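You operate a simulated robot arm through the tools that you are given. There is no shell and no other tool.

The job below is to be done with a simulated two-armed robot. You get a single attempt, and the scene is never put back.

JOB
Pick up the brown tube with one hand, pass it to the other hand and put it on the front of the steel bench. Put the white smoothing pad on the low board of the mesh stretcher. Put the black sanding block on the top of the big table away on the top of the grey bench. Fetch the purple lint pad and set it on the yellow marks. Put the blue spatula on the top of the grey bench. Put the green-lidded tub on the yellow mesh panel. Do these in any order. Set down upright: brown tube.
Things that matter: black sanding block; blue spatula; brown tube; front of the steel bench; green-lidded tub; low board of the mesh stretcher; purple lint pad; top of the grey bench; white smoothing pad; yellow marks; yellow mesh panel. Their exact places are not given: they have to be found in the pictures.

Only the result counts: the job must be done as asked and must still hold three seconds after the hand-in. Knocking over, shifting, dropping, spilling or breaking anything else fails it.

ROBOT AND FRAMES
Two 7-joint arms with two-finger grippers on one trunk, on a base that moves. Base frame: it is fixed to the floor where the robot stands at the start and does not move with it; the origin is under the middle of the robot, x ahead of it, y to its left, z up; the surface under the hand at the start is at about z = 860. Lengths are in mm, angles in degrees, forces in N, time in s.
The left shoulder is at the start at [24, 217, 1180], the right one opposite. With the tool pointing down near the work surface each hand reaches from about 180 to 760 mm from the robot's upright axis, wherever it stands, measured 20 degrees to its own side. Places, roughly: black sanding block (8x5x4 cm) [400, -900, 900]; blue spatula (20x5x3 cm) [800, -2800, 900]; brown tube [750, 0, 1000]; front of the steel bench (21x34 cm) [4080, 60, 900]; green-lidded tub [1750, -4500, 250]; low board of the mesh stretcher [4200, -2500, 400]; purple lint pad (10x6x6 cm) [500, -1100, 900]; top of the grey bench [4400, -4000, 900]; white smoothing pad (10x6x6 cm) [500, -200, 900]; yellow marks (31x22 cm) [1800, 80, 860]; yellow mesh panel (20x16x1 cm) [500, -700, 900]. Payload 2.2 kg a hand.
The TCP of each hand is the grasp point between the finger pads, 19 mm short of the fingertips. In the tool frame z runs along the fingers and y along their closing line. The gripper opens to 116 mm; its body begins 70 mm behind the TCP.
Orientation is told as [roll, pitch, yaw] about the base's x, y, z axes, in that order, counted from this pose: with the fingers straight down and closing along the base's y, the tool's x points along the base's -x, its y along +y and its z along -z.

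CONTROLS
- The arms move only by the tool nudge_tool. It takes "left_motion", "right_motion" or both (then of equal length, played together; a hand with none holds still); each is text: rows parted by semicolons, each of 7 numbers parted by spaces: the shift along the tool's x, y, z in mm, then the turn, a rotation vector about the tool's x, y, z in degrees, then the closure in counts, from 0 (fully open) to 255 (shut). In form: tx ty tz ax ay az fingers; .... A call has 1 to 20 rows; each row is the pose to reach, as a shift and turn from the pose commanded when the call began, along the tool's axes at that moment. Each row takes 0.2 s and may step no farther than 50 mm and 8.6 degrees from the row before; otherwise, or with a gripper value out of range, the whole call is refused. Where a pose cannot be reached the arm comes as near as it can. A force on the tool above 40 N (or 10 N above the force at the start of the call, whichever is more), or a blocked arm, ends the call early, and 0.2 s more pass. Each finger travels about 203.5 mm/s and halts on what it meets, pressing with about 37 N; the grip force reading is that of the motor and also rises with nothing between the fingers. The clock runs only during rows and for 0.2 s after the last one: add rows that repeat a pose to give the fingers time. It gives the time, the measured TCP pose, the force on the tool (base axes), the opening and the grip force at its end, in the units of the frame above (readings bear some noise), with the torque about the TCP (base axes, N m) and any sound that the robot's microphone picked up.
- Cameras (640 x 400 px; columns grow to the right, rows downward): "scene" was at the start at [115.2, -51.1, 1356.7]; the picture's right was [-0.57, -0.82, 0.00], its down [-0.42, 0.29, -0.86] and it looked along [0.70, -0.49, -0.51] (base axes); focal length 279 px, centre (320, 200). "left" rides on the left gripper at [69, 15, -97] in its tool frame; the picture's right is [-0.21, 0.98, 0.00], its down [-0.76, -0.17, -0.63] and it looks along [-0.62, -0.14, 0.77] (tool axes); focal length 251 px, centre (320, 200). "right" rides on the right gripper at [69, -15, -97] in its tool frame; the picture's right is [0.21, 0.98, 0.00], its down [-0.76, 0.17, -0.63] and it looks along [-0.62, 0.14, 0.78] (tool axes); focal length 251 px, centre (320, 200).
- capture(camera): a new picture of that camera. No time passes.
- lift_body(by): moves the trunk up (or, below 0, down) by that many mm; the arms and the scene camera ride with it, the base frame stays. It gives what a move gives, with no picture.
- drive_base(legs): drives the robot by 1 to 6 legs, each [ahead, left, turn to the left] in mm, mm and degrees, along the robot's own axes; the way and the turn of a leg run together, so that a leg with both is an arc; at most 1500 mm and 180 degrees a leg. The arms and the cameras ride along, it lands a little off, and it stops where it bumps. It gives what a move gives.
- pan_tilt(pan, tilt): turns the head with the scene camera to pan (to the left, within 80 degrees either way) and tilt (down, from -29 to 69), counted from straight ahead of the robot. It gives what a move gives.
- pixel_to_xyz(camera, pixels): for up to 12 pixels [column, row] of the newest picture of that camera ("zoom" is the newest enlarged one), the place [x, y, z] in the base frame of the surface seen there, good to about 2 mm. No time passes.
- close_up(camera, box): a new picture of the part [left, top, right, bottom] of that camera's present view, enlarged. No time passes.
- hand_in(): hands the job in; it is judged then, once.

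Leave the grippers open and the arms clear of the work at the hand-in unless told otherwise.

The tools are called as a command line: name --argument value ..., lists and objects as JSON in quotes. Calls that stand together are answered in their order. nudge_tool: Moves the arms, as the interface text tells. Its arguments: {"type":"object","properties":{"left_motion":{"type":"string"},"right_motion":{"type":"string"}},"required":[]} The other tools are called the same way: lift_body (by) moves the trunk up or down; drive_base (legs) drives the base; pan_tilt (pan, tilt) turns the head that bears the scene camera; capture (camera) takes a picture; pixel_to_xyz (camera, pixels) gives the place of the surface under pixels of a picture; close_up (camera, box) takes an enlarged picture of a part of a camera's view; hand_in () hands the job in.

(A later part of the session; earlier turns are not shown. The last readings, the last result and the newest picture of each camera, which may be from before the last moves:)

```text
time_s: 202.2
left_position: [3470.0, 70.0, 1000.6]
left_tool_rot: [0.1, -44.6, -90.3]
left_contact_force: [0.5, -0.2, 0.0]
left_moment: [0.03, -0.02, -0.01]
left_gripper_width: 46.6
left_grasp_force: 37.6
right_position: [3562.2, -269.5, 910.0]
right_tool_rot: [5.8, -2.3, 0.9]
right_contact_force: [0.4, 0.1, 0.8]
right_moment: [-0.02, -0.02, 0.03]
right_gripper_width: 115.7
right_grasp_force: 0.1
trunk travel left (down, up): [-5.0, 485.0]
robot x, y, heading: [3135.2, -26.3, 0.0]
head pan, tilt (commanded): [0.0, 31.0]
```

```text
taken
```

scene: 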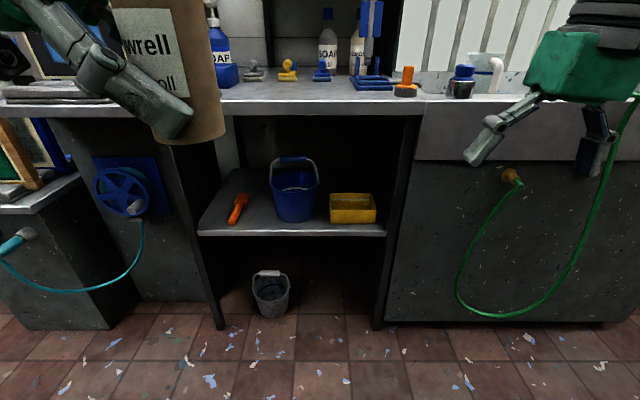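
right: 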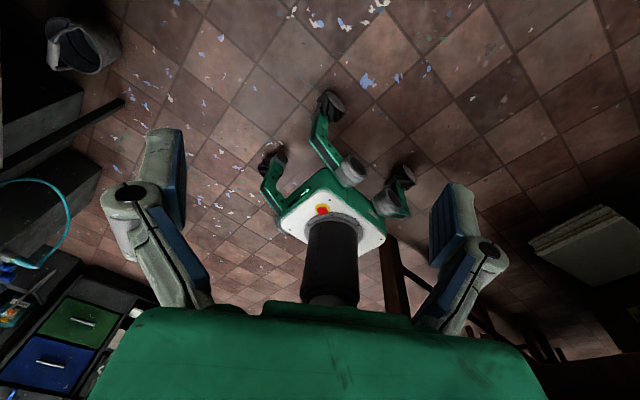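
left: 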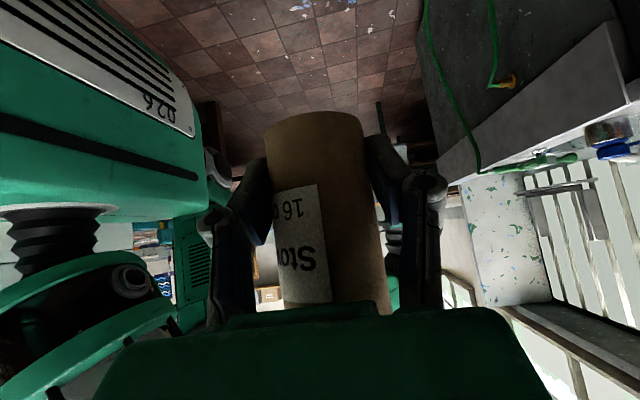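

The left hand is level again. I check the tube's uprightness and foot height with the head camera.

pan_tilt --pan 15 --tilt 5

capture --camera "scene"

```text
time_s: 203.1
left_position: [3469.9, 72.6, 1000.0]
left_tool_rot: [0.0, -44.6, -90.5]
left_contact_force: [0.2, 0.8, -0.7]
left_moment: [0.0, 0.02, -0.01]
left_gripper_width: 46.6
left_grasp_force: 37.1
right_position: [3562.6, -267.4, 910.7]
right_tool_rot: [5.6, -2.3, 0.9]
right_contact_force: [0.4, 0.0, 0.3]
right_moment: [0.0, 0.01, 0.0]
right_gripper_width: 116.1
right_grasp_force: 0.2
trunk travel left (down, up): [-5.0, 485.0]
robot x, y, heading: [3139.9, -32.2, -0.2]
head pan, tilt (commanded): [15.0, 5.0]
```

```text
taken
```

scene: 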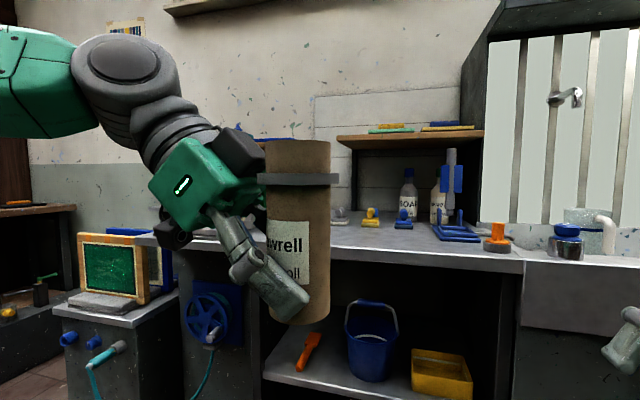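

I measure the tube's axis at top and bottom.

pixel_to_xyz --camera "scene" --pixels '[[299, 143], [299, 165], [300, 205], [298, 260], [298, 318], [270, 210], [328, 210], [272, 312], [327, 300], [268, 150], [330, 150], [299, 180]]'

```text
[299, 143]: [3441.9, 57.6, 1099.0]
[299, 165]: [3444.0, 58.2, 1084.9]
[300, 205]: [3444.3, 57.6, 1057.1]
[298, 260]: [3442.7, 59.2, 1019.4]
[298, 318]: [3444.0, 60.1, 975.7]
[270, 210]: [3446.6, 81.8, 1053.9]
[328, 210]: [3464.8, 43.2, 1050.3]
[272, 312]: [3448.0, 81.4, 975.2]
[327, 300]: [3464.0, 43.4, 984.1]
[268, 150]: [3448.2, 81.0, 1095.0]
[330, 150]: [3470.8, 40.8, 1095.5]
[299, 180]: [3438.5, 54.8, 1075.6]
```

The tube is upright (front face x≈3443 both at top and bottom), axis at (3466, 63), foot at z≈970. The right hand would hit the sink if I drove ahead now, so I first draw it back to the right side and level it.

nudge_tool --right_motion "20 -32 -10 0.8 0.3 0 0; 41 -65 -19 1.6 0.7 0 0; 61 -97 -29 2.4 1 0 0; 81 -130 -39 3.2 1.3 0 0; 101 -162 -49 4 1.6 0 0; 122 -195 -58 4.8 2 0 0; 142 -227 -68 5.6 2.3 0 0; 142 -227 -68 5.6 2.3 0 0"

capture --camera "right"

```text
time_s: 204.9
left_position: [3470.7, 69.8, 1000.4]
left_tool_rot: [0.1, -44.8, -90.5]
left_contact_force: [-0.1, 0.0, -0.2]
left_moment: [0.02, 0.03, -0.02]
left_gripper_width: 46.6
left_grasp_force: 37.5
right_position: [3421.4, -505.6, 951.8]
right_tool_rot: [0.0, 0.1, 1.1]
right_contact_force: [-1.2, -0.7, 0.2]
right_moment: [-0.01, 0.02, 0.0]
right_gripper_width: 116.1
right_grasp_force: 0.0
right hand out of reach, approached as far as the arm can: row 1, 2, 3, 4
trunk travel left (down, up): [-5.0, 485.0]
robot x, y, heading: [3138.1, -27.7, 0.1]
head pan, tilt (commanded): [15.0, 5.0]
```

```text
taken
```

right: 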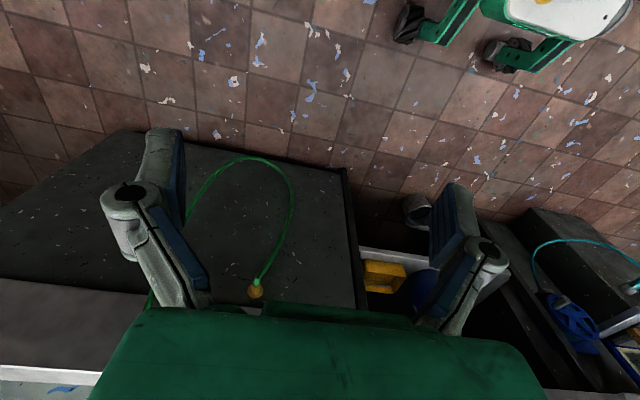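

Now I drive ahead 390 mm to the bench.

drive_base --legs '[[390, 0, 0]]'

pan_tilt --pan 10 --tilt 15

capture --camera "scene"

```text
time_s: 207.4
left_position: [3867.7, 67.5, 999.8]
left_tool_rot: [0.1, -44.7, -90.8]
left_contact_force: [0.2, 0.0, -0.9]
left_moment: [-0.04, 0.0, -0.02]
left_gripper_width: 46.4
left_grasp_force: 36.9
right_position: [3817.1, -509.1, 951.9]
right_tool_rot: [0.0, 0.2, 0.7]
right_contact_force: [-0.3, -0.6, 0.2]
right_moment: [0.01, 0.01, 0.0]
right_gripper_width: 116.0
right_grasp_force: 0.1
trunk travel left (down, up): [-5.0, 485.0]
robot x, y, heading: [3531.7, -27.2, -0.3]
head pan, tilt (commanded): [15.0, 5.0]
```

```text
time_s: 208.1
left_position: [3867.3, 66.9, 1001.4]
left_tool_rot: [0.2, -44.7, -91.0]
left_contact_force: [0.3, 0.2, -0.5]
left_moment: [0.0, -0.01, 0.0]
left_gripper_width: 46.6
left_grasp_force: 36.4
right_position: [3815.2, -507.2, 953.2]
right_tool_rot: [0.0, 0.0, 0.7]
right_contact_force: [0.0, 0.1, -0.7]
right_moment: [0.02, -0.01, 0.01]
right_gripper_width: 115.8
right_grasp_force: 0.0
trunk travel left (down, up): [-5.0, 485.0]
robot x, y, heading: [3537.2, -27.1, -0.3]
head pan, tilt (commanded): [10.0, 15.0]
```

```text
taken
```

scene: 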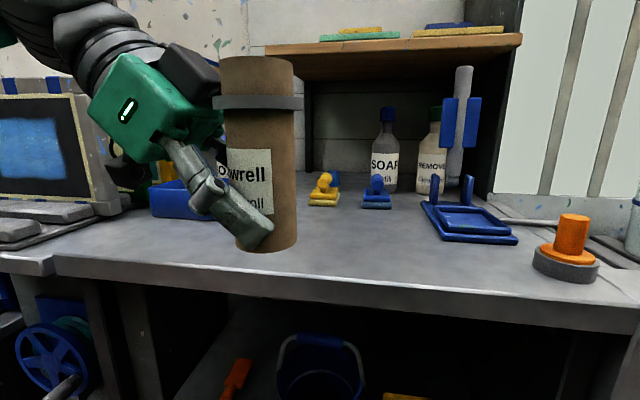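

The robot is steady. I move the left hand 187 mm ahead and 38 mm to the right, so that the tube stands over about (4050, 20).

nudge_tool --left_motion "-5 37 5 0 0 0 255; -11 75 11 0 0 0 255; -16 112 16 0 0 0 255; -22 150 22 0 0 0 255; -27 187 27 0 0 0 255; -27 187 27 0 0 0 255"

capture --camera "scene"

capture --camera "left"

```text
time_s: 209.5
left_position: [4054.6, 23.9, 1002.1]
left_tool_rot: [0.4, -44.7, -91.1]
left_contact_force: [0.0, 0.5, -1.2]
left_moment: [0.03, -0.05, 0.02]
left_gripper_width: 46.5
left_grasp_force: 37.2
right_position: [3814.7, -508.1, 951.6]
right_tool_rot: [0.2, -0.1, 0.6]
right_contact_force: [0.0, 0.8, -0.1]
right_moment: [0.01, -0.03, -0.02]
right_gripper_width: 115.8
right_grasp_force: 0.0
trunk travel left (down, up): [-5.0, 485.0]
robot x, y, heading: [3532.9, -24.0, -0.4]
head pan, tilt (commanded): [10.0, 15.0]
```

```text
taken
```

scene: 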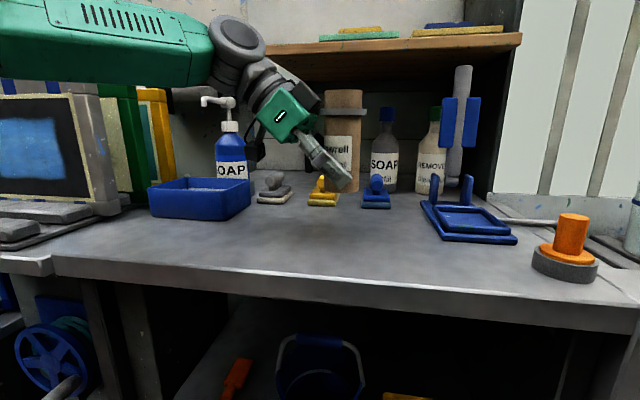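

```text
taken
```

left: 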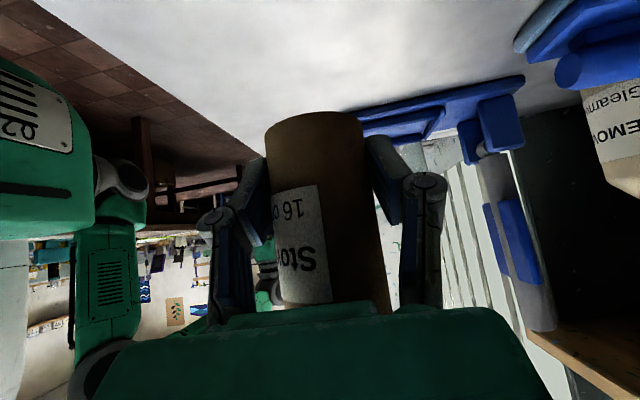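

The tube hovers over the free front area. I lower it 60 mm and check the remaining gap.

nudge_tool --left_motion "14 0 14 0 0 0 255; 28 0 28 0 0 0 255; 42 0 42 0 0 0 255; 42 0 42 0 0 0 255"

close_up --camera "scene" --box '[220, 80, 420, 260]'

capture --camera "left"

```text
time_s: 210.5
left_position: [4053.8, 28.0, 943.5]
left_tool_rot: [0.2, -44.7, -90.8]
left_contact_force: [0.0, -0.1, -0.3]
left_moment: [-0.02, -0.03, 0.02]
left_gripper_width: 46.6
left_grasp_force: 36.6
right_position: [3815.7, -508.0, 951.9]
right_tool_rot: [0.1, -0.2, 0.7]
right_contact_force: [0.4, -0.2, -0.3]
right_moment: [0.0, 0.0, -0.01]
right_gripper_width: 116.0
right_grasp_force: 0.0
trunk travel left (down, up): [-5.0, 485.0]
robot x, y, heading: [3534.0, -28.7, -0.4]
head pan, tilt (commanded): [10.0, 15.0]
```

```text
2.22 times, centred on (320, 170) of scene
```

zoom: 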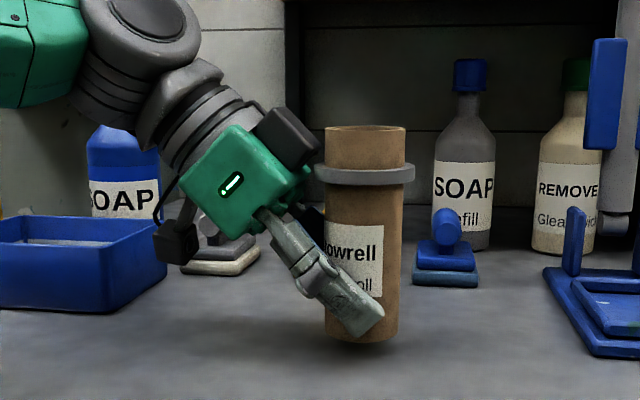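

```text
taken
```

left: 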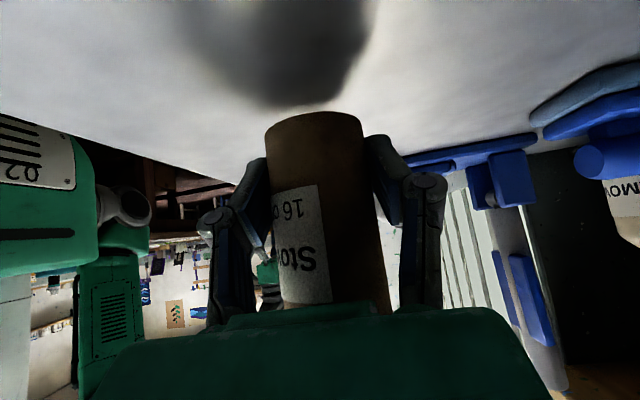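

About 12 mm remain. I lower in small steps until the tube touches.

nudge_tool --left_motion "2.8 0 2.8 0 0 0 255; 5.6 0 5.6 0 0 0 255; 7 0 7 0 0 0 255; 7 0 7 0 0 0 255"

close_up --camera "scene" --box '[220, 80, 420, 260]'

```text
time_s: 211.5
left_position: [4053.2, 27.0, 932.6]
left_tool_rot: [0.1, -44.7, -90.9]
left_contact_force: [-0.5, 0.3, -0.5]
left_moment: [-0.02, 0.03, 0.03]
left_gripper_width: 46.6
left_grasp_force: 37.0
right_position: [3814.6, -507.5, 951.9]
right_tool_rot: [0.1, -0.1, 0.6]
right_contact_force: [0.6, -0.3, 0.6]
right_moment: [0.02, 0.01, -0.03]
right_gripper_width: 116.1
right_grasp_force: 0.0
trunk travel left (down, up): [-5.0, 485.0]
robot x, y, heading: [3531.8, -30.0, -0.4]
head pan, tilt (commanded): [10.0, 15.0]
```

```text
2.22 times, centred on (320, 170) of scene
```

zoom: 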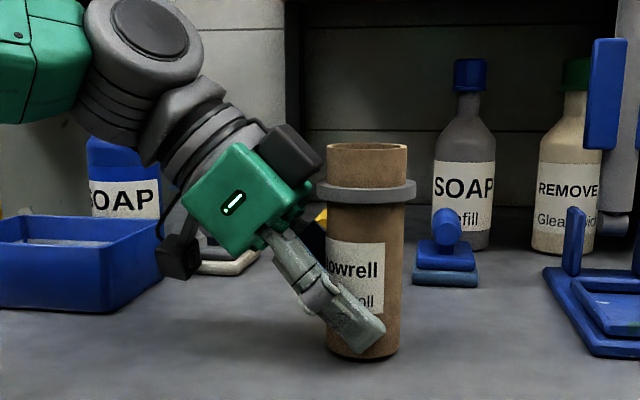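

Almost there. I continue 4 mm more in small steps.

nudge_tool --left_motion "1 0 1 0 0 0 255; 2 0 2 0 0 0 255; 3 0 3 0 0 0 255; 3 0 3 0 0 0 255"

```text
time_s: 212.5
left_position: [4054.5, 26.5, 928.0]
left_tool_rot: [0.2, -44.7, -90.9]
left_contact_force: [0.0, 0.3, 1.4]
left_moment: [-0.05, 0.03, -0.02]
left_gripper_width: 46.5
left_grasp_force: 37.4
right_position: [3815.1, -508.4, 953.6]
right_tool_rot: [0.2, -0.1, 0.7]
right_contact_force: [0.0, 0.1, -0.6]
right_moment: [0.0, 0.0, 0.04]
right_gripper_width: 116.0
right_grasp_force: 0.1
trunk travel left (down, up): [-5.0, 485.0]
robot x, y, heading: [3533.0, -29.6, -0.3]
head pan, tilt (commanded): [10.0, 15.0]
```

A hint of contact (1.4 N). I go 2 mm further.

nudge_tool --left_motion "0.7 0 0.7 0 0 0 255; 1.4 0 1.4 0 0 0 255; 1.4 0 1.4 0 0 0 255"

close_up --camera "scene" --box '[270, 120, 390, 240]'

```text
time_s: 213.3
left_position: [4054.4, 25.9, 927.0]
left_tool_rot: [0.5, -44.9, -91.0]
left_contact_force: [2.5, 1.0, 20.1]
left_moment: [-0.05, 0.34, 0.05]
left_gripper_width: 46.5
left_grasp_force: 37.2
right_position: [3814.1, -508.2, 953.0]
right_tool_rot: [0.1, 0.0, 0.7]
right_contact_force: [-0.6, 1.1, 0.2]
right_moment: [0.0, -0.02, -0.02]
right_gripper_width: 116.2
right_grasp_force: 0.1
trunk travel left (down, up): [-5.0, 485.0]
robot x, y, heading: [3533.3, -28.3, -0.4]
head pan, tilt (commanded): [10.0, 15.0]
```

```text
3.33 times, centred on (330, 180) of scene
```

zoom: 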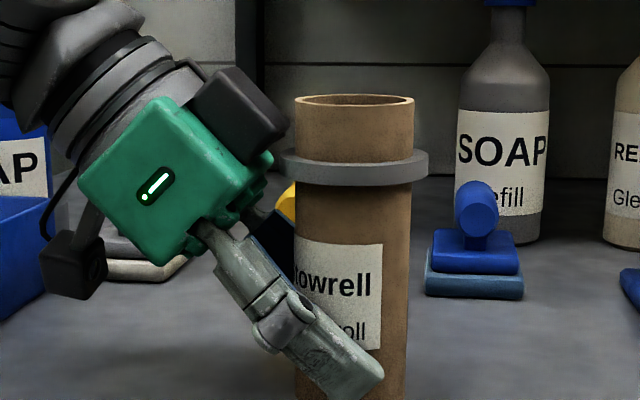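

The tube stands firmly on the bench (20 N). I ease 1 mm, open the fingers, and draw the hand back along its own axis.

nudge_tool --left_motion "-0.7 0 -0.7 0 0 0 255; -0.7 0 -0.7 0 0 0 200; -0.7 0 -0.7 0 0 0 130; -0.7 0 -0.7 0 0 0 60; -0.7 0 -0.7 0 0 0 0; -0.7 0 -0.7 0 0 0 0; -0.7 0 -0.7 0 0 0 0"

capture --camera "left"

close_up --camera "scene" --box '[220, 80, 420, 260]'

```text
time_s: 214.9
left_position: [4052.8, 27.6, 925.4]
left_tool_rot: [0.1, -44.6, -90.9]
left_contact_force: [-1.2, -0.3, -0.4]
left_moment: [0.01, 0.0, 0.0]
left_gripper_width: 115.8
left_grasp_force: 0.0
right_position: [3814.6, -507.9, 952.5]
right_tool_rot: [0.1, -0.2, 0.7]
right_contact_force: [-0.3, 0.8, -0.9]
right_moment: [0.0, 0.01, -0.01]
right_gripper_width: 116.0
right_grasp_force: 0.0
trunk travel left (down, up): [-5.0, 485.0]
robot x, y, heading: [3533.0, -29.6, -0.4]
head pan, tilt (commanded): [10.0, 15.0]
```

```text
taken
```

left: 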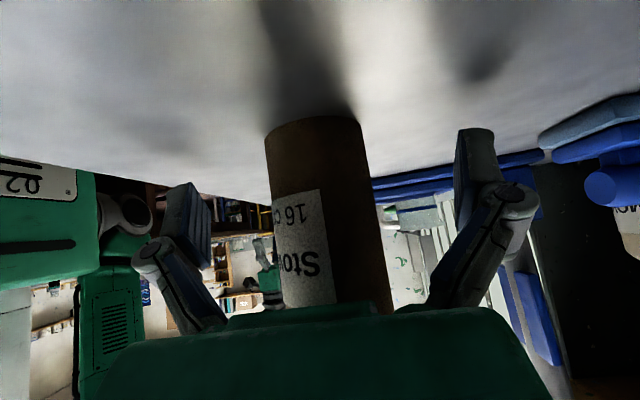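

```text
2.22 times, centred on (320, 170) of scene
```

zoom: 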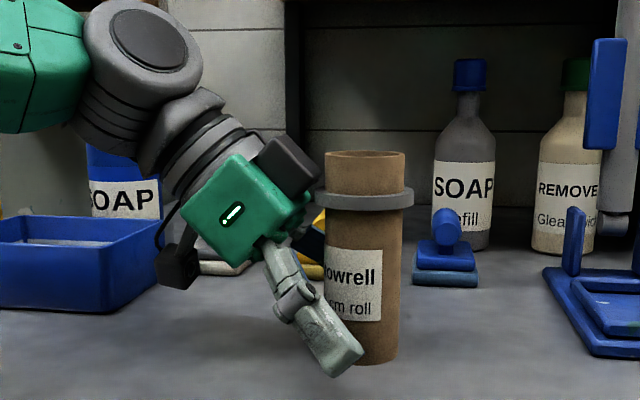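

The tube stands alone. Before backing out I check where the wall shelf and soap pump are relative to my wrist.

capture --camera "scene"

pixel_to_xyz --camera "scene" --pixels '[[300, 50], [400, 48], [275, 55], [225, 103], [232, 150], [165, 190], [245, 210], [235, 30], [345, 155], [350, 175], [362, 240], [330, 235]]'

```text
taken
```

scene: 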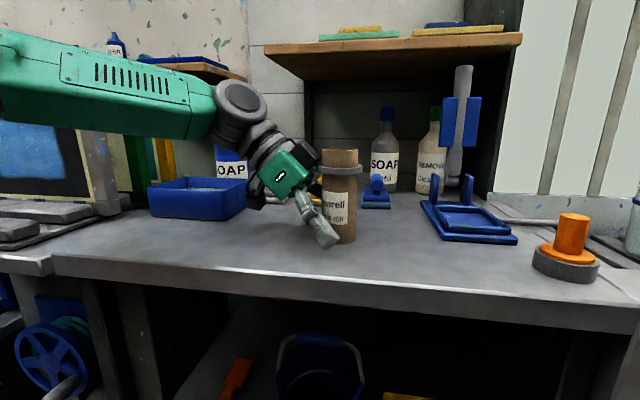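

```text
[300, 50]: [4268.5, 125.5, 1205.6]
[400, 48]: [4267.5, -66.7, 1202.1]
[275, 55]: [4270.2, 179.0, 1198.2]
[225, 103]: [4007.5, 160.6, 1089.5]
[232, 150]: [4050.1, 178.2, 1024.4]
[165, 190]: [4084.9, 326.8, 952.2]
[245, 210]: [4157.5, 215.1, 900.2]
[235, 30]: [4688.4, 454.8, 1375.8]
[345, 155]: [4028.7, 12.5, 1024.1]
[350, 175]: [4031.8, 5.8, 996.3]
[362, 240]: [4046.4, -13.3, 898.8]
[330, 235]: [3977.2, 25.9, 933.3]
```

The shelf front is at x≈4268, far enough. I back out along the hand's axis by 130 mm, then pull back toward me.

nudge_tool --left_motion "0 0 -15 0 0 0 0; 0 0 -40 0 0 0 0; 0 0 -80 0 0 0 0; 0 0 -120 0 0 0 0; 0 -30 -130 0 0 0 0; 0 -75 -130 0 0 0 0; 0 -120 -130 0 0 0 0; 0 -165 -130 0 0 0 0; 0 -200 -130 0 0 0 0; 0 -200 -130 0 0 0 0"

capture --camera "scene"

```text
time_s: 217.1
left_position: [3856.4, 124.4, 1018.7]
left_tool_rot: [0.0, -44.7, -90.7]
left_contact_force: [0.3, -1.0, 0.4]
left_moment: [0.01, 0.02, 0.0]
left_gripper_width: 115.8
left_grasp_force: 0.2
right_position: [3815.0, -507.7, 953.2]
right_tool_rot: [0.0, -0.1, 0.6]
right_contact_force: [-0.5, -0.8, 0.7]
right_moment: [0.03, 0.02, 0.02]
right_gripper_width: 116.1
right_grasp_force: 0.0
trunk travel left (down, up): [-5.0, 485.0]
robot x, y, heading: [3532.7, -29.9, -0.4]
head pan, tilt (commanded): [10.0, 15.0]
```

```text
taken
```

scene: 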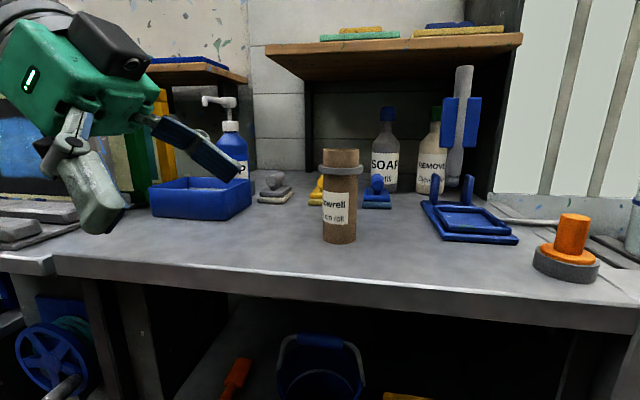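

The tube stands upright on the front of the steel bench. I back off 400 mm, then look to the right along the far aisle for the mesh stretcher and the grey bench.

drive_base --legs '[[-400, 0, 0]]'

pan_tilt --pan -60 --tilt 10

capture --camera "scene"

```text
time_s: 219.6
left_position: [3458.7, 125.1, 1018.9]
left_tool_rot: [0.3, -44.6, -91.3]
left_contact_force: [-0.3, 0.0, -0.5]
left_moment: [0.02, 0.01, 0.01]
left_gripper_width: 116.1
left_grasp_force: 0.1
right_position: [3412.7, -504.1, 953.7]
right_tool_rot: [0.0, -0.2, 0.3]
right_contact_force: [0.1, -0.5, 0.2]
right_moment: [-0.02, -0.04, 0.0]
right_gripper_width: 116.1
right_grasp_force: 0.0
trunk travel left (down, up): [-5.0, 485.0]
robot x, y, heading: [3138.8, -29.0, -0.7]
head pan, tilt (commanded): [10.0, 15.0]
```

```text
time_s: 221.0
left_position: [3458.9, 124.2, 1019.2]
left_tool_rot: [0.4, -44.7, -91.4]
left_contact_force: [-0.5, 0.6, 0.0]
left_moment: [0.01, 0.0, 0.0]
left_gripper_width: 116.0
left_grasp_force: 0.0
right_position: [3412.1, -504.5, 951.9]
right_tool_rot: [0.1, -0.2, 0.3]
right_contact_force: [-0.1, 0.2, 0.1]
right_moment: [-0.05, 0.0, 0.03]
right_gripper_width: 115.9
right_grasp_force: 0.1
trunk travel left (down, up): [-5.0, 485.0]
robot x, y, heading: [3136.9, -26.2, -0.7]
head pan, tilt (commanded): [-60.0, 10.0]
```

```text
taken
```

scene: 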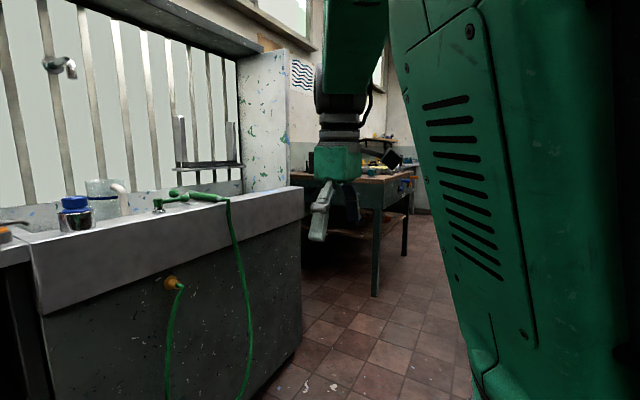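

I move a little away from the table and turn right to face along the far aisle (heading −90°), so that I can drive forward instead of sideways.

drive_base --legs '[[160, 0, 0], [0, 0, -89.3]]'

pan_tilt --pan 10 --tilt 10

capture --camera "scene"

```text
time_s: 226.3
left_position: [3445.7, -351.2, 1020.2]
left_tool_rot: [0.4, -44.7, 178.1]
left_contact_force: [0.0, -0.3, -0.1]
left_moment: [0.02, -0.01, 0.02]
left_gripper_width: 115.9
left_grasp_force: 0.0
right_position: [2815.9, -299.9, 952.3]
right_tool_rot: [0.1, -0.1, -90.3]
right_contact_force: [0.2, -0.1, 0.4]
right_moment: [-0.01, -0.02, 0.02]
right_gripper_width: 116.3
right_grasp_force: 0.1
trunk travel left (down, up): [-5.0, 485.0]
robot x, y, heading: [3295.0, -29.4, -91.3]
head pan, tilt (commanded): [-60.0, 10.0]
```

```text
time_s: 227.7
left_position: [3445.4, -350.3, 1019.6]
left_tool_rot: [0.4, -44.7, 178.0]
left_contact_force: [0.2, 0.1, -0.7]
left_moment: [-0.01, 0.0, 0.02]
left_gripper_width: 116.0
left_grasp_force: 0.0
right_position: [2815.0, -297.2, 952.7]
right_tool_rot: [0.0, -0.2, -90.3]
right_contact_force: [0.2, 0.0, 0.2]
right_moment: [0.0, -0.03, -0.01]
right_gripper_width: 115.9
right_grasp_force: 0.0
trunk travel left (down, up): [-5.0, 485.0]
robot x, y, heading: [3300.6, -30.1, -91.3]
head pan, tilt (commanded): [10.0, 10.0]
```

```text
taken
```

scene: 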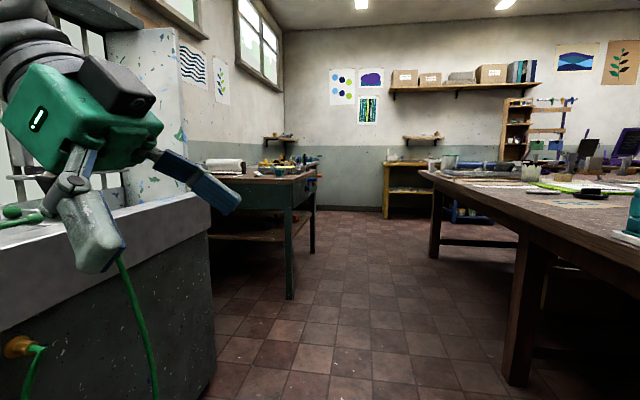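

The far aisle is clear. I enlarge the left bench and far end to look for the mesh stretcher and grey bench.

close_up --camera "scene" --box '[190, 120, 340, 300]'

close_up --camera "scene" --box '[330, 80, 640, 260]'

pixel_to_xyz --camera "scene" --pixels '[[290, 295], [312, 250], [250, 235], [390, 215], [430, 175], [510, 380], [440, 255], [420, 170], [320, 180], [225, 165], [470, 215], [410, 165]]'

```text
2.22 times, centred on (265, 210) of scene
```

zoom: 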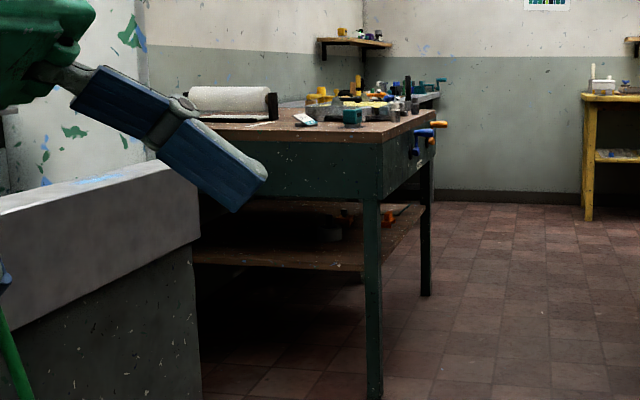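

```text
2.06 times, centred on (485, 170) of scene
```

zoom: 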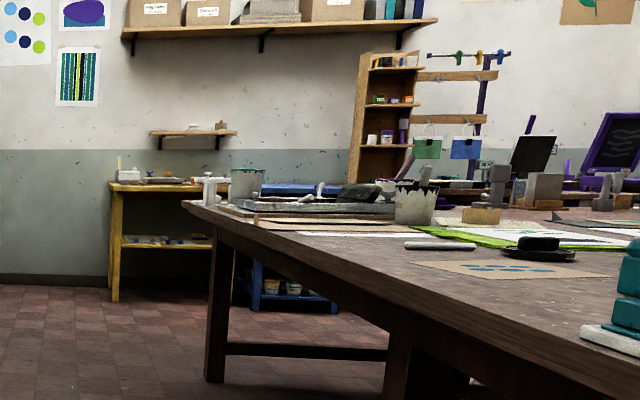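

```text
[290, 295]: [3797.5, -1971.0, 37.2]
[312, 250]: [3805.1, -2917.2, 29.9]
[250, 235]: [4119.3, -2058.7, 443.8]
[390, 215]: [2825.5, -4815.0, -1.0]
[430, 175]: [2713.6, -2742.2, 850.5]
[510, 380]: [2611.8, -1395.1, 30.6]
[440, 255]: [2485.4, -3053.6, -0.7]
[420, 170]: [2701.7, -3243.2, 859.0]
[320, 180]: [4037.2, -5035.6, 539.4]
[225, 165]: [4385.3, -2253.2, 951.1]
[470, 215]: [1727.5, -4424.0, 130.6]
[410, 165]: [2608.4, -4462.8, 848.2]
```

The low board of the mesh stretcher is the lower shelf of the dark-green bench (z≈444, y −1970…−2917); the big table ends at x≈2710, y≈−3250. For driving I tuck both hands in front, pointing down.

nudge_tool --left_motion "5.8 9.4 8.3 -2.9 2.9 -7.1 0; 11.6 18.9 16.6 -5.9 5.8 -14.3 0; 17.4 28.3 24.9 -8.8 8.7 -21.4 0; 23.3 37.8 33.3 -11.7 11.6 -28.5 0; 29.1 47.2 41.6 -14.7 14.5 -35.7 0; 34.9 56.6 49.9 -17.6 17.4 -42.8 0; 40.7 66.1 58.2 -20.5 20.3 -49.9 0; 46.5 75.5 66.5 -23.5 23.2 -57.1 0; 52.3 85 74.8 -26.4 26.1 -64.2 0; 58.2 94.4 83.2 -29.3 29 -71.3 0; 64 103.8 91.5 -32.3 31.9 -78.5 0; 69.8 113.3 99.8 -35.2 34.8 -85.6 0; 69.8 113.3 99.8 -35.2 34.8 -85.6 0" --right_motion "-12 17 6 0 0 0 0; -25 33 12 0 0 0 0; -37 50 18 0 0 0 0; -50 67 23 0 0 0 0; -62 83 29 0 0 0 0; -75 100 35 0 0 0 0; -87 117 41 0 0 0 0; -100 133 47 0 0 0 0; -112 150 53 0 0 0 0; -125 167 58 0 0 0 0; -137 183 64 0 0 0 0; -150 200 70 0 0 0 0; -150 200 70 0 0 0 0"

capture --camera "scene"

```text
time_s: 230.5
left_position: [3420.3, -464.1, 901.3]
left_tool_rot: [0.1, -0.3, -91.1]
left_contact_force: [-0.1, 0.0, -0.9]
left_moment: [0.01, 0.01, -0.02]
left_gripper_width: 115.8
left_grasp_force: 0.0
right_position: [3012.3, -449.3, 883.2]
right_tool_rot: [0.0, -0.3, -90.2]
right_contact_force: [1.0, -1.1, -0.1]
right_moment: [-0.05, -0.02, 0.0]
right_gripper_width: 116.2
right_grasp_force: 0.0
right hand out of reach, approached as far as the arm can: row 6, 7, 8
trunk travel left (down, up): [-5.0, 485.0]
robot x, y, heading: [3297.5, -26.8, -91.1]
head pan, tilt (commanded): [10.0, 10.0]
```

```text
taken
```

scene: 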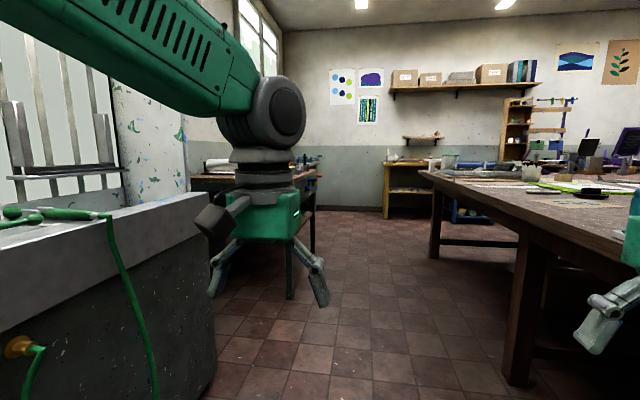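

Both hands are tucked. I drive down the far aisle: correct the heading by 1° and go 1500 + 1000 mm.

drive_base --legs '[[0, 0, 1.1], [1450, 0, 0]]'

pan_tilt --pan 50 --tilt 25

capture --camera "scene"

```text
time_s: 237.9
left_position: [3406.4, -1883.0, 899.8]
left_tool_rot: [0.0, -0.3, -90.7]
left_contact_force: [-0.1, -0.1, -0.3]
left_moment: [0.04, 0.02, 0.0]
left_gripper_width: 115.9
left_grasp_force: 0.0
right_position: [2997.9, -1872.4, 882.1]
right_tool_rot: [0.1, -0.2, -90.0]
right_contact_force: [-0.6, -0.7, -0.5]
right_moment: [-0.03, -0.01, -0.01]
right_gripper_width: 115.9
right_grasp_force: 0.0
trunk travel left (down, up): [-5.0, 485.0]
robot x, y, heading: [3281.7, -1446.1, -91.2]
head pan, tilt (commanded): [10.0, 10.0]
```

```text
time_s: 238.9
left_position: [3406.0, -1880.7, 901.2]
left_tool_rot: [0.1, -0.5, -90.7]
left_contact_force: [-0.2, -0.2, -0.6]
left_moment: [-0.01, 0.0, 0.0]
left_gripper_width: 115.9
left_grasp_force: 0.0
right_position: [2998.7, -1870.1, 883.4]
right_tool_rot: [0.1, -0.4, -90.0]
right_contact_force: [-0.2, -0.3, -0.2]
right_moment: [-0.01, -0.01, 0.01]
right_gripper_width: 116.0
right_grasp_force: 0.2
trunk travel left (down, up): [-5.0, 485.0]
robot x, y, heading: [3282.4, -1448.9, -90.9]
head pan, tilt (commanded): [50.0, 25.0]
```

```text
taken
```

scene: 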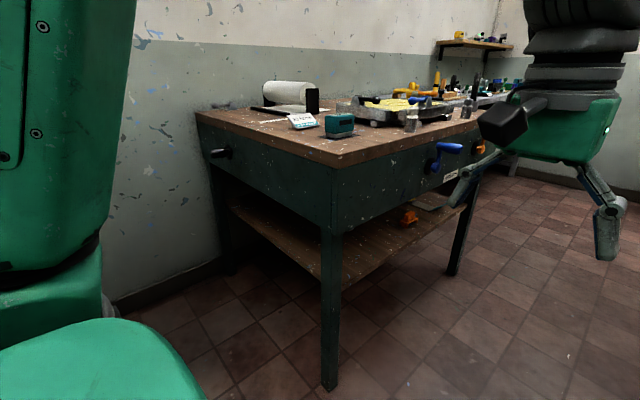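

This is the mesh stretcher with its low board under the top. I measure the board and the items on it.

close_up --camera "scene" --box '[200, 130, 500, 330]'

pixel_to_xyz --camera "scene" --pixels '[[240, 210], [320, 265], [345, 280], [370, 250], [400, 230], [410, 217], [435, 205], [380, 225], [300, 225], [330, 170], [470, 130], [335, 205]]'

```text
2.00 times, centred on (350, 230) of scene
```

zoom: 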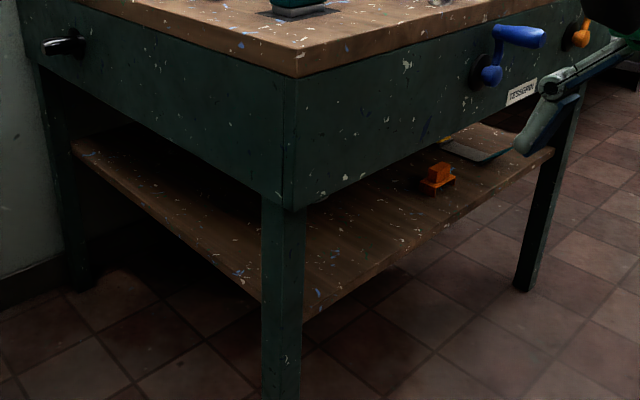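

```text
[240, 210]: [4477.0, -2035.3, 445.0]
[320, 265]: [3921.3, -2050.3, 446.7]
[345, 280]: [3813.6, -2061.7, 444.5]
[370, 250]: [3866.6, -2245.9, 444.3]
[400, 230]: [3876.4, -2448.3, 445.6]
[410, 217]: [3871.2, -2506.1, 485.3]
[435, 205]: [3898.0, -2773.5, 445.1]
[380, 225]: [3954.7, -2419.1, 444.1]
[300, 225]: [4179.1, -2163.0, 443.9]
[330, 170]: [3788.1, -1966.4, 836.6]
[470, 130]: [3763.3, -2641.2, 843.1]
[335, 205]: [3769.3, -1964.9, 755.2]
```

Board: z≈445, x 3810–4480, free between y −2050 and −2400 (an orange block sits at y≈−2506). I measure how much room there is under the bench's apron.

pixel_to_xyz --camera "zoom" --pixels '[[300, 200], [330, 188], [400, 155], [430, 138], [290, 203], [200, 165], [420, 262], [450, 240], [320, 310], [550, 148], [470, 130], [520, 60]]'

```text
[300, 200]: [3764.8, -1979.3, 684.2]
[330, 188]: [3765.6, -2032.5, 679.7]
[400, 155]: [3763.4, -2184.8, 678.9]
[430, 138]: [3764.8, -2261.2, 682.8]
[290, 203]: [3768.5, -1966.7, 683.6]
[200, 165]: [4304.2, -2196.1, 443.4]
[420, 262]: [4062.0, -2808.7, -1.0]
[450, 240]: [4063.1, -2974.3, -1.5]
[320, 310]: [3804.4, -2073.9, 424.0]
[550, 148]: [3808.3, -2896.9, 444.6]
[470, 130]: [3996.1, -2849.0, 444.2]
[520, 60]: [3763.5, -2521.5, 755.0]
```

Room under the apron: z 445–680, apron front at x≈3765, board edge at x≈3804. So the pad will have to go in with a slanted hand. Now I drive on along the aisle toward the grey bench.

drive_base --legs '[[0, 0, 1], [1450, 0, 0], [300, 0, 0]]'

pan_tilt --pan 35 --tilt 10

capture --camera "scene"

```text
time_s: 248.2
left_position: [3493.3, -3624.1, 901.7]
left_tool_rot: [-0.1, -0.3, -86.6]
left_contact_force: [-1.0, 0.2, -1.1]
left_moment: [0.0, 0.02, 0.0]
left_gripper_width: 116.2
left_grasp_force: 0.0
right_position: [3085.1, -3644.4, 882.5]
right_tool_rot: [0.1, -0.2, -85.8]
right_contact_force: [-0.8, -0.4, 0.5]
right_moment: [0.04, 0.02, 0.01]
right_gripper_width: 115.9
right_grasp_force: 0.1
trunk travel left (down, up): [-5.0, 485.0]
robot x, y, heading: [3336.2, -3204.9, -86.8]
head pan, tilt (commanded): [50.0, 25.0]
```

```text
time_s: 248.9
left_position: [3492.5, -3624.3, 902.7]
left_tool_rot: [0.0, -0.4, -86.7]
left_contact_force: [-0.1, 0.1, 0.4]
left_moment: [0.0, 0.04, 0.0]
left_gripper_width: 115.8
left_grasp_force: 0.0
right_position: [3086.6, -3642.2, 883.8]
right_tool_rot: [0.1, -0.4, -85.8]
right_contact_force: [-0.8, 0.6, -0.5]
right_moment: [0.0, -0.03, -0.02]
right_gripper_width: 115.8
right_grasp_force: 0.1
trunk travel left (down, up): [-5.0, 485.0]
robot x, y, heading: [3338.3, -3201.2, -87.3]
head pan, tilt (commanded): [35.0, 10.0]
```

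```text
taken
```

scene: 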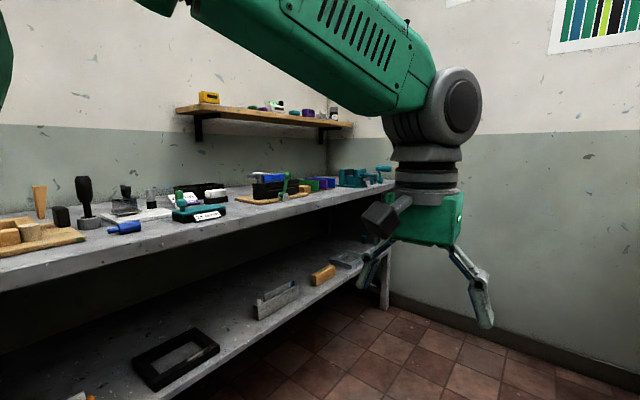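

The grey bench is on the left with many tools on its top. I enlarge it to find free space.

close_up --camera "scene" --box '[0, 130, 400, 400]'

pixel_to_xyz --camera "scene" --pixels '[[100, 245], [200, 230], [250, 212], [300, 200], [340, 192], [385, 185], [230, 195], [45, 200], [160, 215], [330, 180], [280, 195], [150, 240]]'

```text
1.48 times, centred on (200, 265) of scene
```

zoom: 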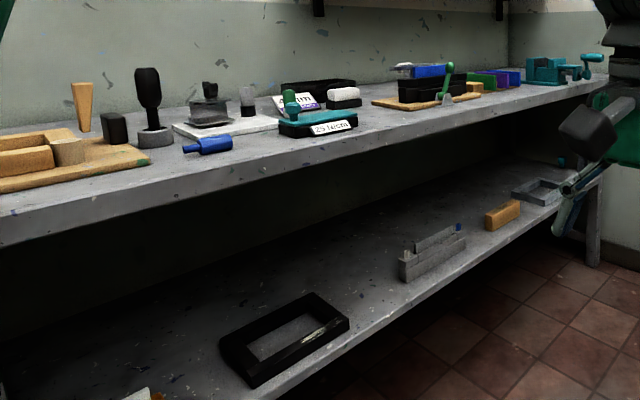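

```text
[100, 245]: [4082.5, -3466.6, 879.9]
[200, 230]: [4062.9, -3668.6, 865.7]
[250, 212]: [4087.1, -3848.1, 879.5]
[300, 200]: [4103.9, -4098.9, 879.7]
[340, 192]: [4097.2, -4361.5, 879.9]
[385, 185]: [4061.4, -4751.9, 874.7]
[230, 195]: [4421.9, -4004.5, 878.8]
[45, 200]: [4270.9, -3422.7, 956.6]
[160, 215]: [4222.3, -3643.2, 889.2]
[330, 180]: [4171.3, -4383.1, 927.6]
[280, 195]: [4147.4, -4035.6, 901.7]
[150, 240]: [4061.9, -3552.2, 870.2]
```

The grey bench top is at z≈880, front edge x≈4062; there is free space between y≈−3850 and −4100. Now to the tub: I go ahead to y≈−3830 and turn right to face −x.

drive_base --legs '[[630, 0, 0], [0, 0, -92.7]]'

pan_tilt --pan 10 --tilt 10

capture --camera "scene"

```text
time_s: 256.5
left_position: [2945.1, -3969.9, 902.1]
left_tool_rot: [-0.1, -0.5, 179.2]
left_contact_force: [0.5, 0.0, 0.4]
left_moment: [-0.01, 0.04, -0.02]
left_gripper_width: 115.8
left_grasp_force: 0.0
right_position: [2955.8, -3560.8, 884.5]
right_tool_rot: [0.0, -0.4, 180.0]
right_contact_force: [-0.2, 0.0, -0.8]
right_moment: [0.03, 0.01, 0.0]
right_gripper_width: 115.8
right_grasp_force: 0.0
trunk travel left (down, up): [-5.0, 485.0]
robot x, y, heading: [3375.0, -3843.6, 179.2]
head pan, tilt (commanded): [35.0, 10.0]
```

```text
time_s: 257.4
left_position: [2947.6, -3969.4, 902.9]
left_tool_rot: [0.1, -0.6, 179.2]
left_contact_force: [-0.3, 0.1, 0.5]
left_moment: [-0.01, 0.02, 0.01]
left_gripper_width: 116.0
left_grasp_force: 0.1
right_position: [2958.3, -3561.2, 884.9]
right_tool_rot: [0.2, -0.4, 180.0]
right_contact_force: [-0.7, -0.4, 1.0]
right_moment: [-0.01, 0.0, 0.01]
right_gripper_width: 115.9
right_grasp_force: 0.1
trunk travel left (down, up): [-5.0, 485.0]
robot x, y, heading: [3376.0, -3843.0, 179.0]
head pan, tilt (commanded): [10.0, 10.0]
```

```text
taken
```

scene: 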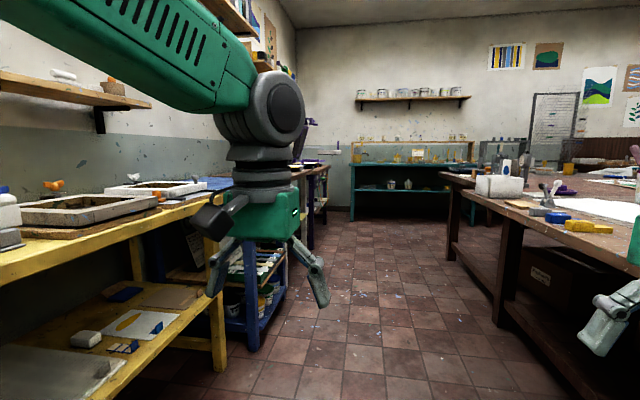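

The right-end aisle is clear. I measure its sides (yellow bench, blue rack on the left; table on the right).

pixel_to_xyz --camera "scene" --pixels '[[222, 365], [250, 345], [262, 290], [205, 212], [312, 240], [450, 250], [500, 320], [445, 180], [360, 200], [320, 180], [280, 330], [230, 270]]'

close_up --camera "scene" --box '[200, 150, 400, 360]'

```text
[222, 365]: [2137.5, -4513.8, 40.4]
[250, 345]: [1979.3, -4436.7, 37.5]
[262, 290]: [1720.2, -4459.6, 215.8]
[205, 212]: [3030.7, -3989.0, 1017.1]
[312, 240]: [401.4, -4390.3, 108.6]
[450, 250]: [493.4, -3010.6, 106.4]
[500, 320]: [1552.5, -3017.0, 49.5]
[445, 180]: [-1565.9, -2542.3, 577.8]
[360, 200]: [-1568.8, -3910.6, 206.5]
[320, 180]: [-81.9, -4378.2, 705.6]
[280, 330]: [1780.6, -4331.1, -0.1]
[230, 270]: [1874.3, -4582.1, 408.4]
```

```text
1.90 times, centred on (300, 255) of scene
```

zoom: 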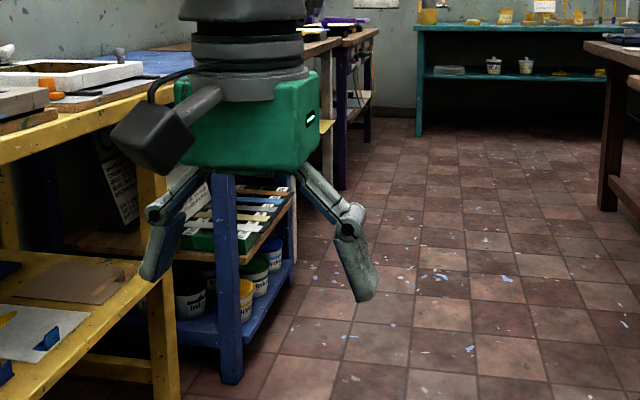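

The blue rack holds tubs with coloured lids on its low shelf. I drive 1560 mm ahead and turn left to face it.

drive_base --legs '[[1480, 0, 0], [80, 0, 0], [0, 0, 90]]'

pan_tilt --pan 0 --tilt 35

capture --camera "scene"

```text
time_s: 269.3
left_position: [1958.9, -4238.3, 903.0]
left_tool_rot: [0.0, -0.6, -89.4]
left_contact_force: [-0.6, -0.9, 1.3]
left_moment: [0.0, 0.02, 0.02]
left_gripper_width: 116.0
left_grasp_force: 0.1
right_position: [1549.8, -4236.7, 884.3]
right_tool_rot: [0.1, -0.5, -88.7]
right_contact_force: [1.0, 0.7, -0.4]
right_moment: [-0.01, 0.0, -0.01]
right_gripper_width: 115.8
right_grasp_force: 0.0
trunk travel left (down, up): [-5.0, 485.0]
robot x, y, heading: [1824.9, -3810.7, -89.5]
head pan, tilt (commanded): [10.0, 10.0]
```

```text
time_s: 270.2
left_position: [1959.9, -4237.7, 903.4]
left_tool_rot: [0.0, -0.7, -89.5]
left_contact_force: [0.7, 0.2, 0.2]
left_moment: [0.01, 0.02, 0.03]
left_gripper_width: 116.0
left_grasp_force: 0.1
right_position: [1551.4, -4236.0, 885.9]
right_tool_rot: [0.0, -0.5, -88.7]
right_contact_force: [1.0, 0.4, 0.1]
right_moment: [0.03, 0.01, -0.02]
right_gripper_width: 116.0
right_grasp_force: 0.1
trunk travel left (down, up): [-5.0, 485.0]
robot x, y, heading: [1827.3, -3813.3, -89.7]
head pan, tilt (commanded): [0.0, 35.0]
```

```text
taken
```

scene: 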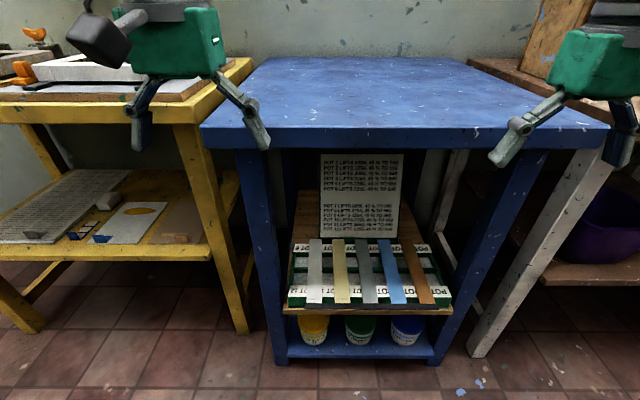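

The three tubs (yellow, green, blue lids) stand on the low shelf under a strip rack: green is the middle one at (360,330). I enlarge and measure.

close_up --camera "scene" --box '[250, 220, 470, 380]'

pixel_to_xyz --camera "scene" --pixels '[[360, 322], [360, 338], [347, 325], [374, 325], [313, 325], [407, 325], [365, 312], [300, 310], [430, 312], [360, 352], [280, 355], [440, 350]]'

```text
2.50 times, centred on (360, 300) of scene
```

zoom: 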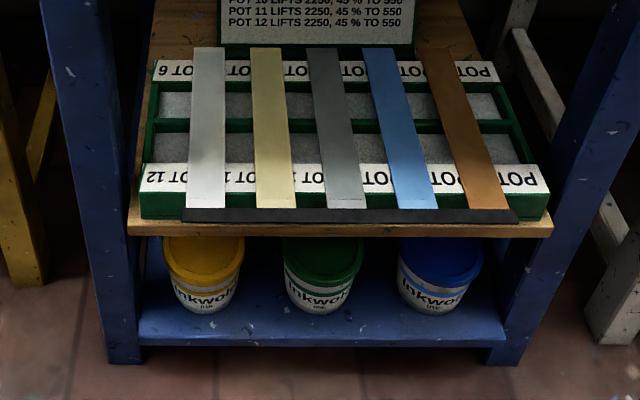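

```text
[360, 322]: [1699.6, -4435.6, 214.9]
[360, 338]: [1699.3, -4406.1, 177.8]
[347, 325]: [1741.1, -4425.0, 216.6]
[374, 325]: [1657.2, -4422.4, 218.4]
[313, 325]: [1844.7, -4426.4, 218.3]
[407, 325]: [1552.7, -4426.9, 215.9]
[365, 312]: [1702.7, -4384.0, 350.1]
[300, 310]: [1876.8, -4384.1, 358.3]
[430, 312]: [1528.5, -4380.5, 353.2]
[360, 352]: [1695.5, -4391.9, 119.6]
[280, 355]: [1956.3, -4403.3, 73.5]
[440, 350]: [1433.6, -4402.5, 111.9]
```

The green tub: lid at z≈217, about 85 mm wide, centre ≈(1699, −4440); the wooden shelf above is at z≈340. It must be taken with a slanted hand from the front. I measure the table fronts before moving the arms.

pixel_to_xyz --camera "scene" --pixels '[[250, 140], [400, 140], [580, 140], [150, 115], [60, 115], [215, 120], [510, 170], [500, 300], [245, 300], [360, 230], [100, 185], [600, 180]]'

capture --camera "right"

```text
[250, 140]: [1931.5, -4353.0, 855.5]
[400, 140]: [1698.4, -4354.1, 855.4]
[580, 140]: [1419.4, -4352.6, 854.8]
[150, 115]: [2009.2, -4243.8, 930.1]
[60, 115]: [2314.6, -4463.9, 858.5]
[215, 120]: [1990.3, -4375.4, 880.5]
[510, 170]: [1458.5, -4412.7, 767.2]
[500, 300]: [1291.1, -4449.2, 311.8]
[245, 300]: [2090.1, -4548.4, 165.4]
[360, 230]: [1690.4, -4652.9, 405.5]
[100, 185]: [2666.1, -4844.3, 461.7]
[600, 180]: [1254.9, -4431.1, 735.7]
```

```text
taken
```

right: 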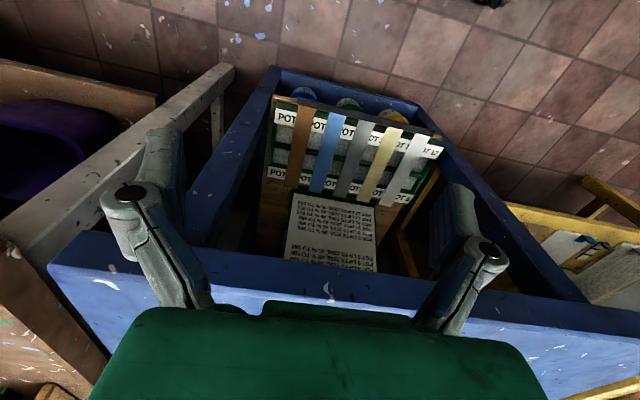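

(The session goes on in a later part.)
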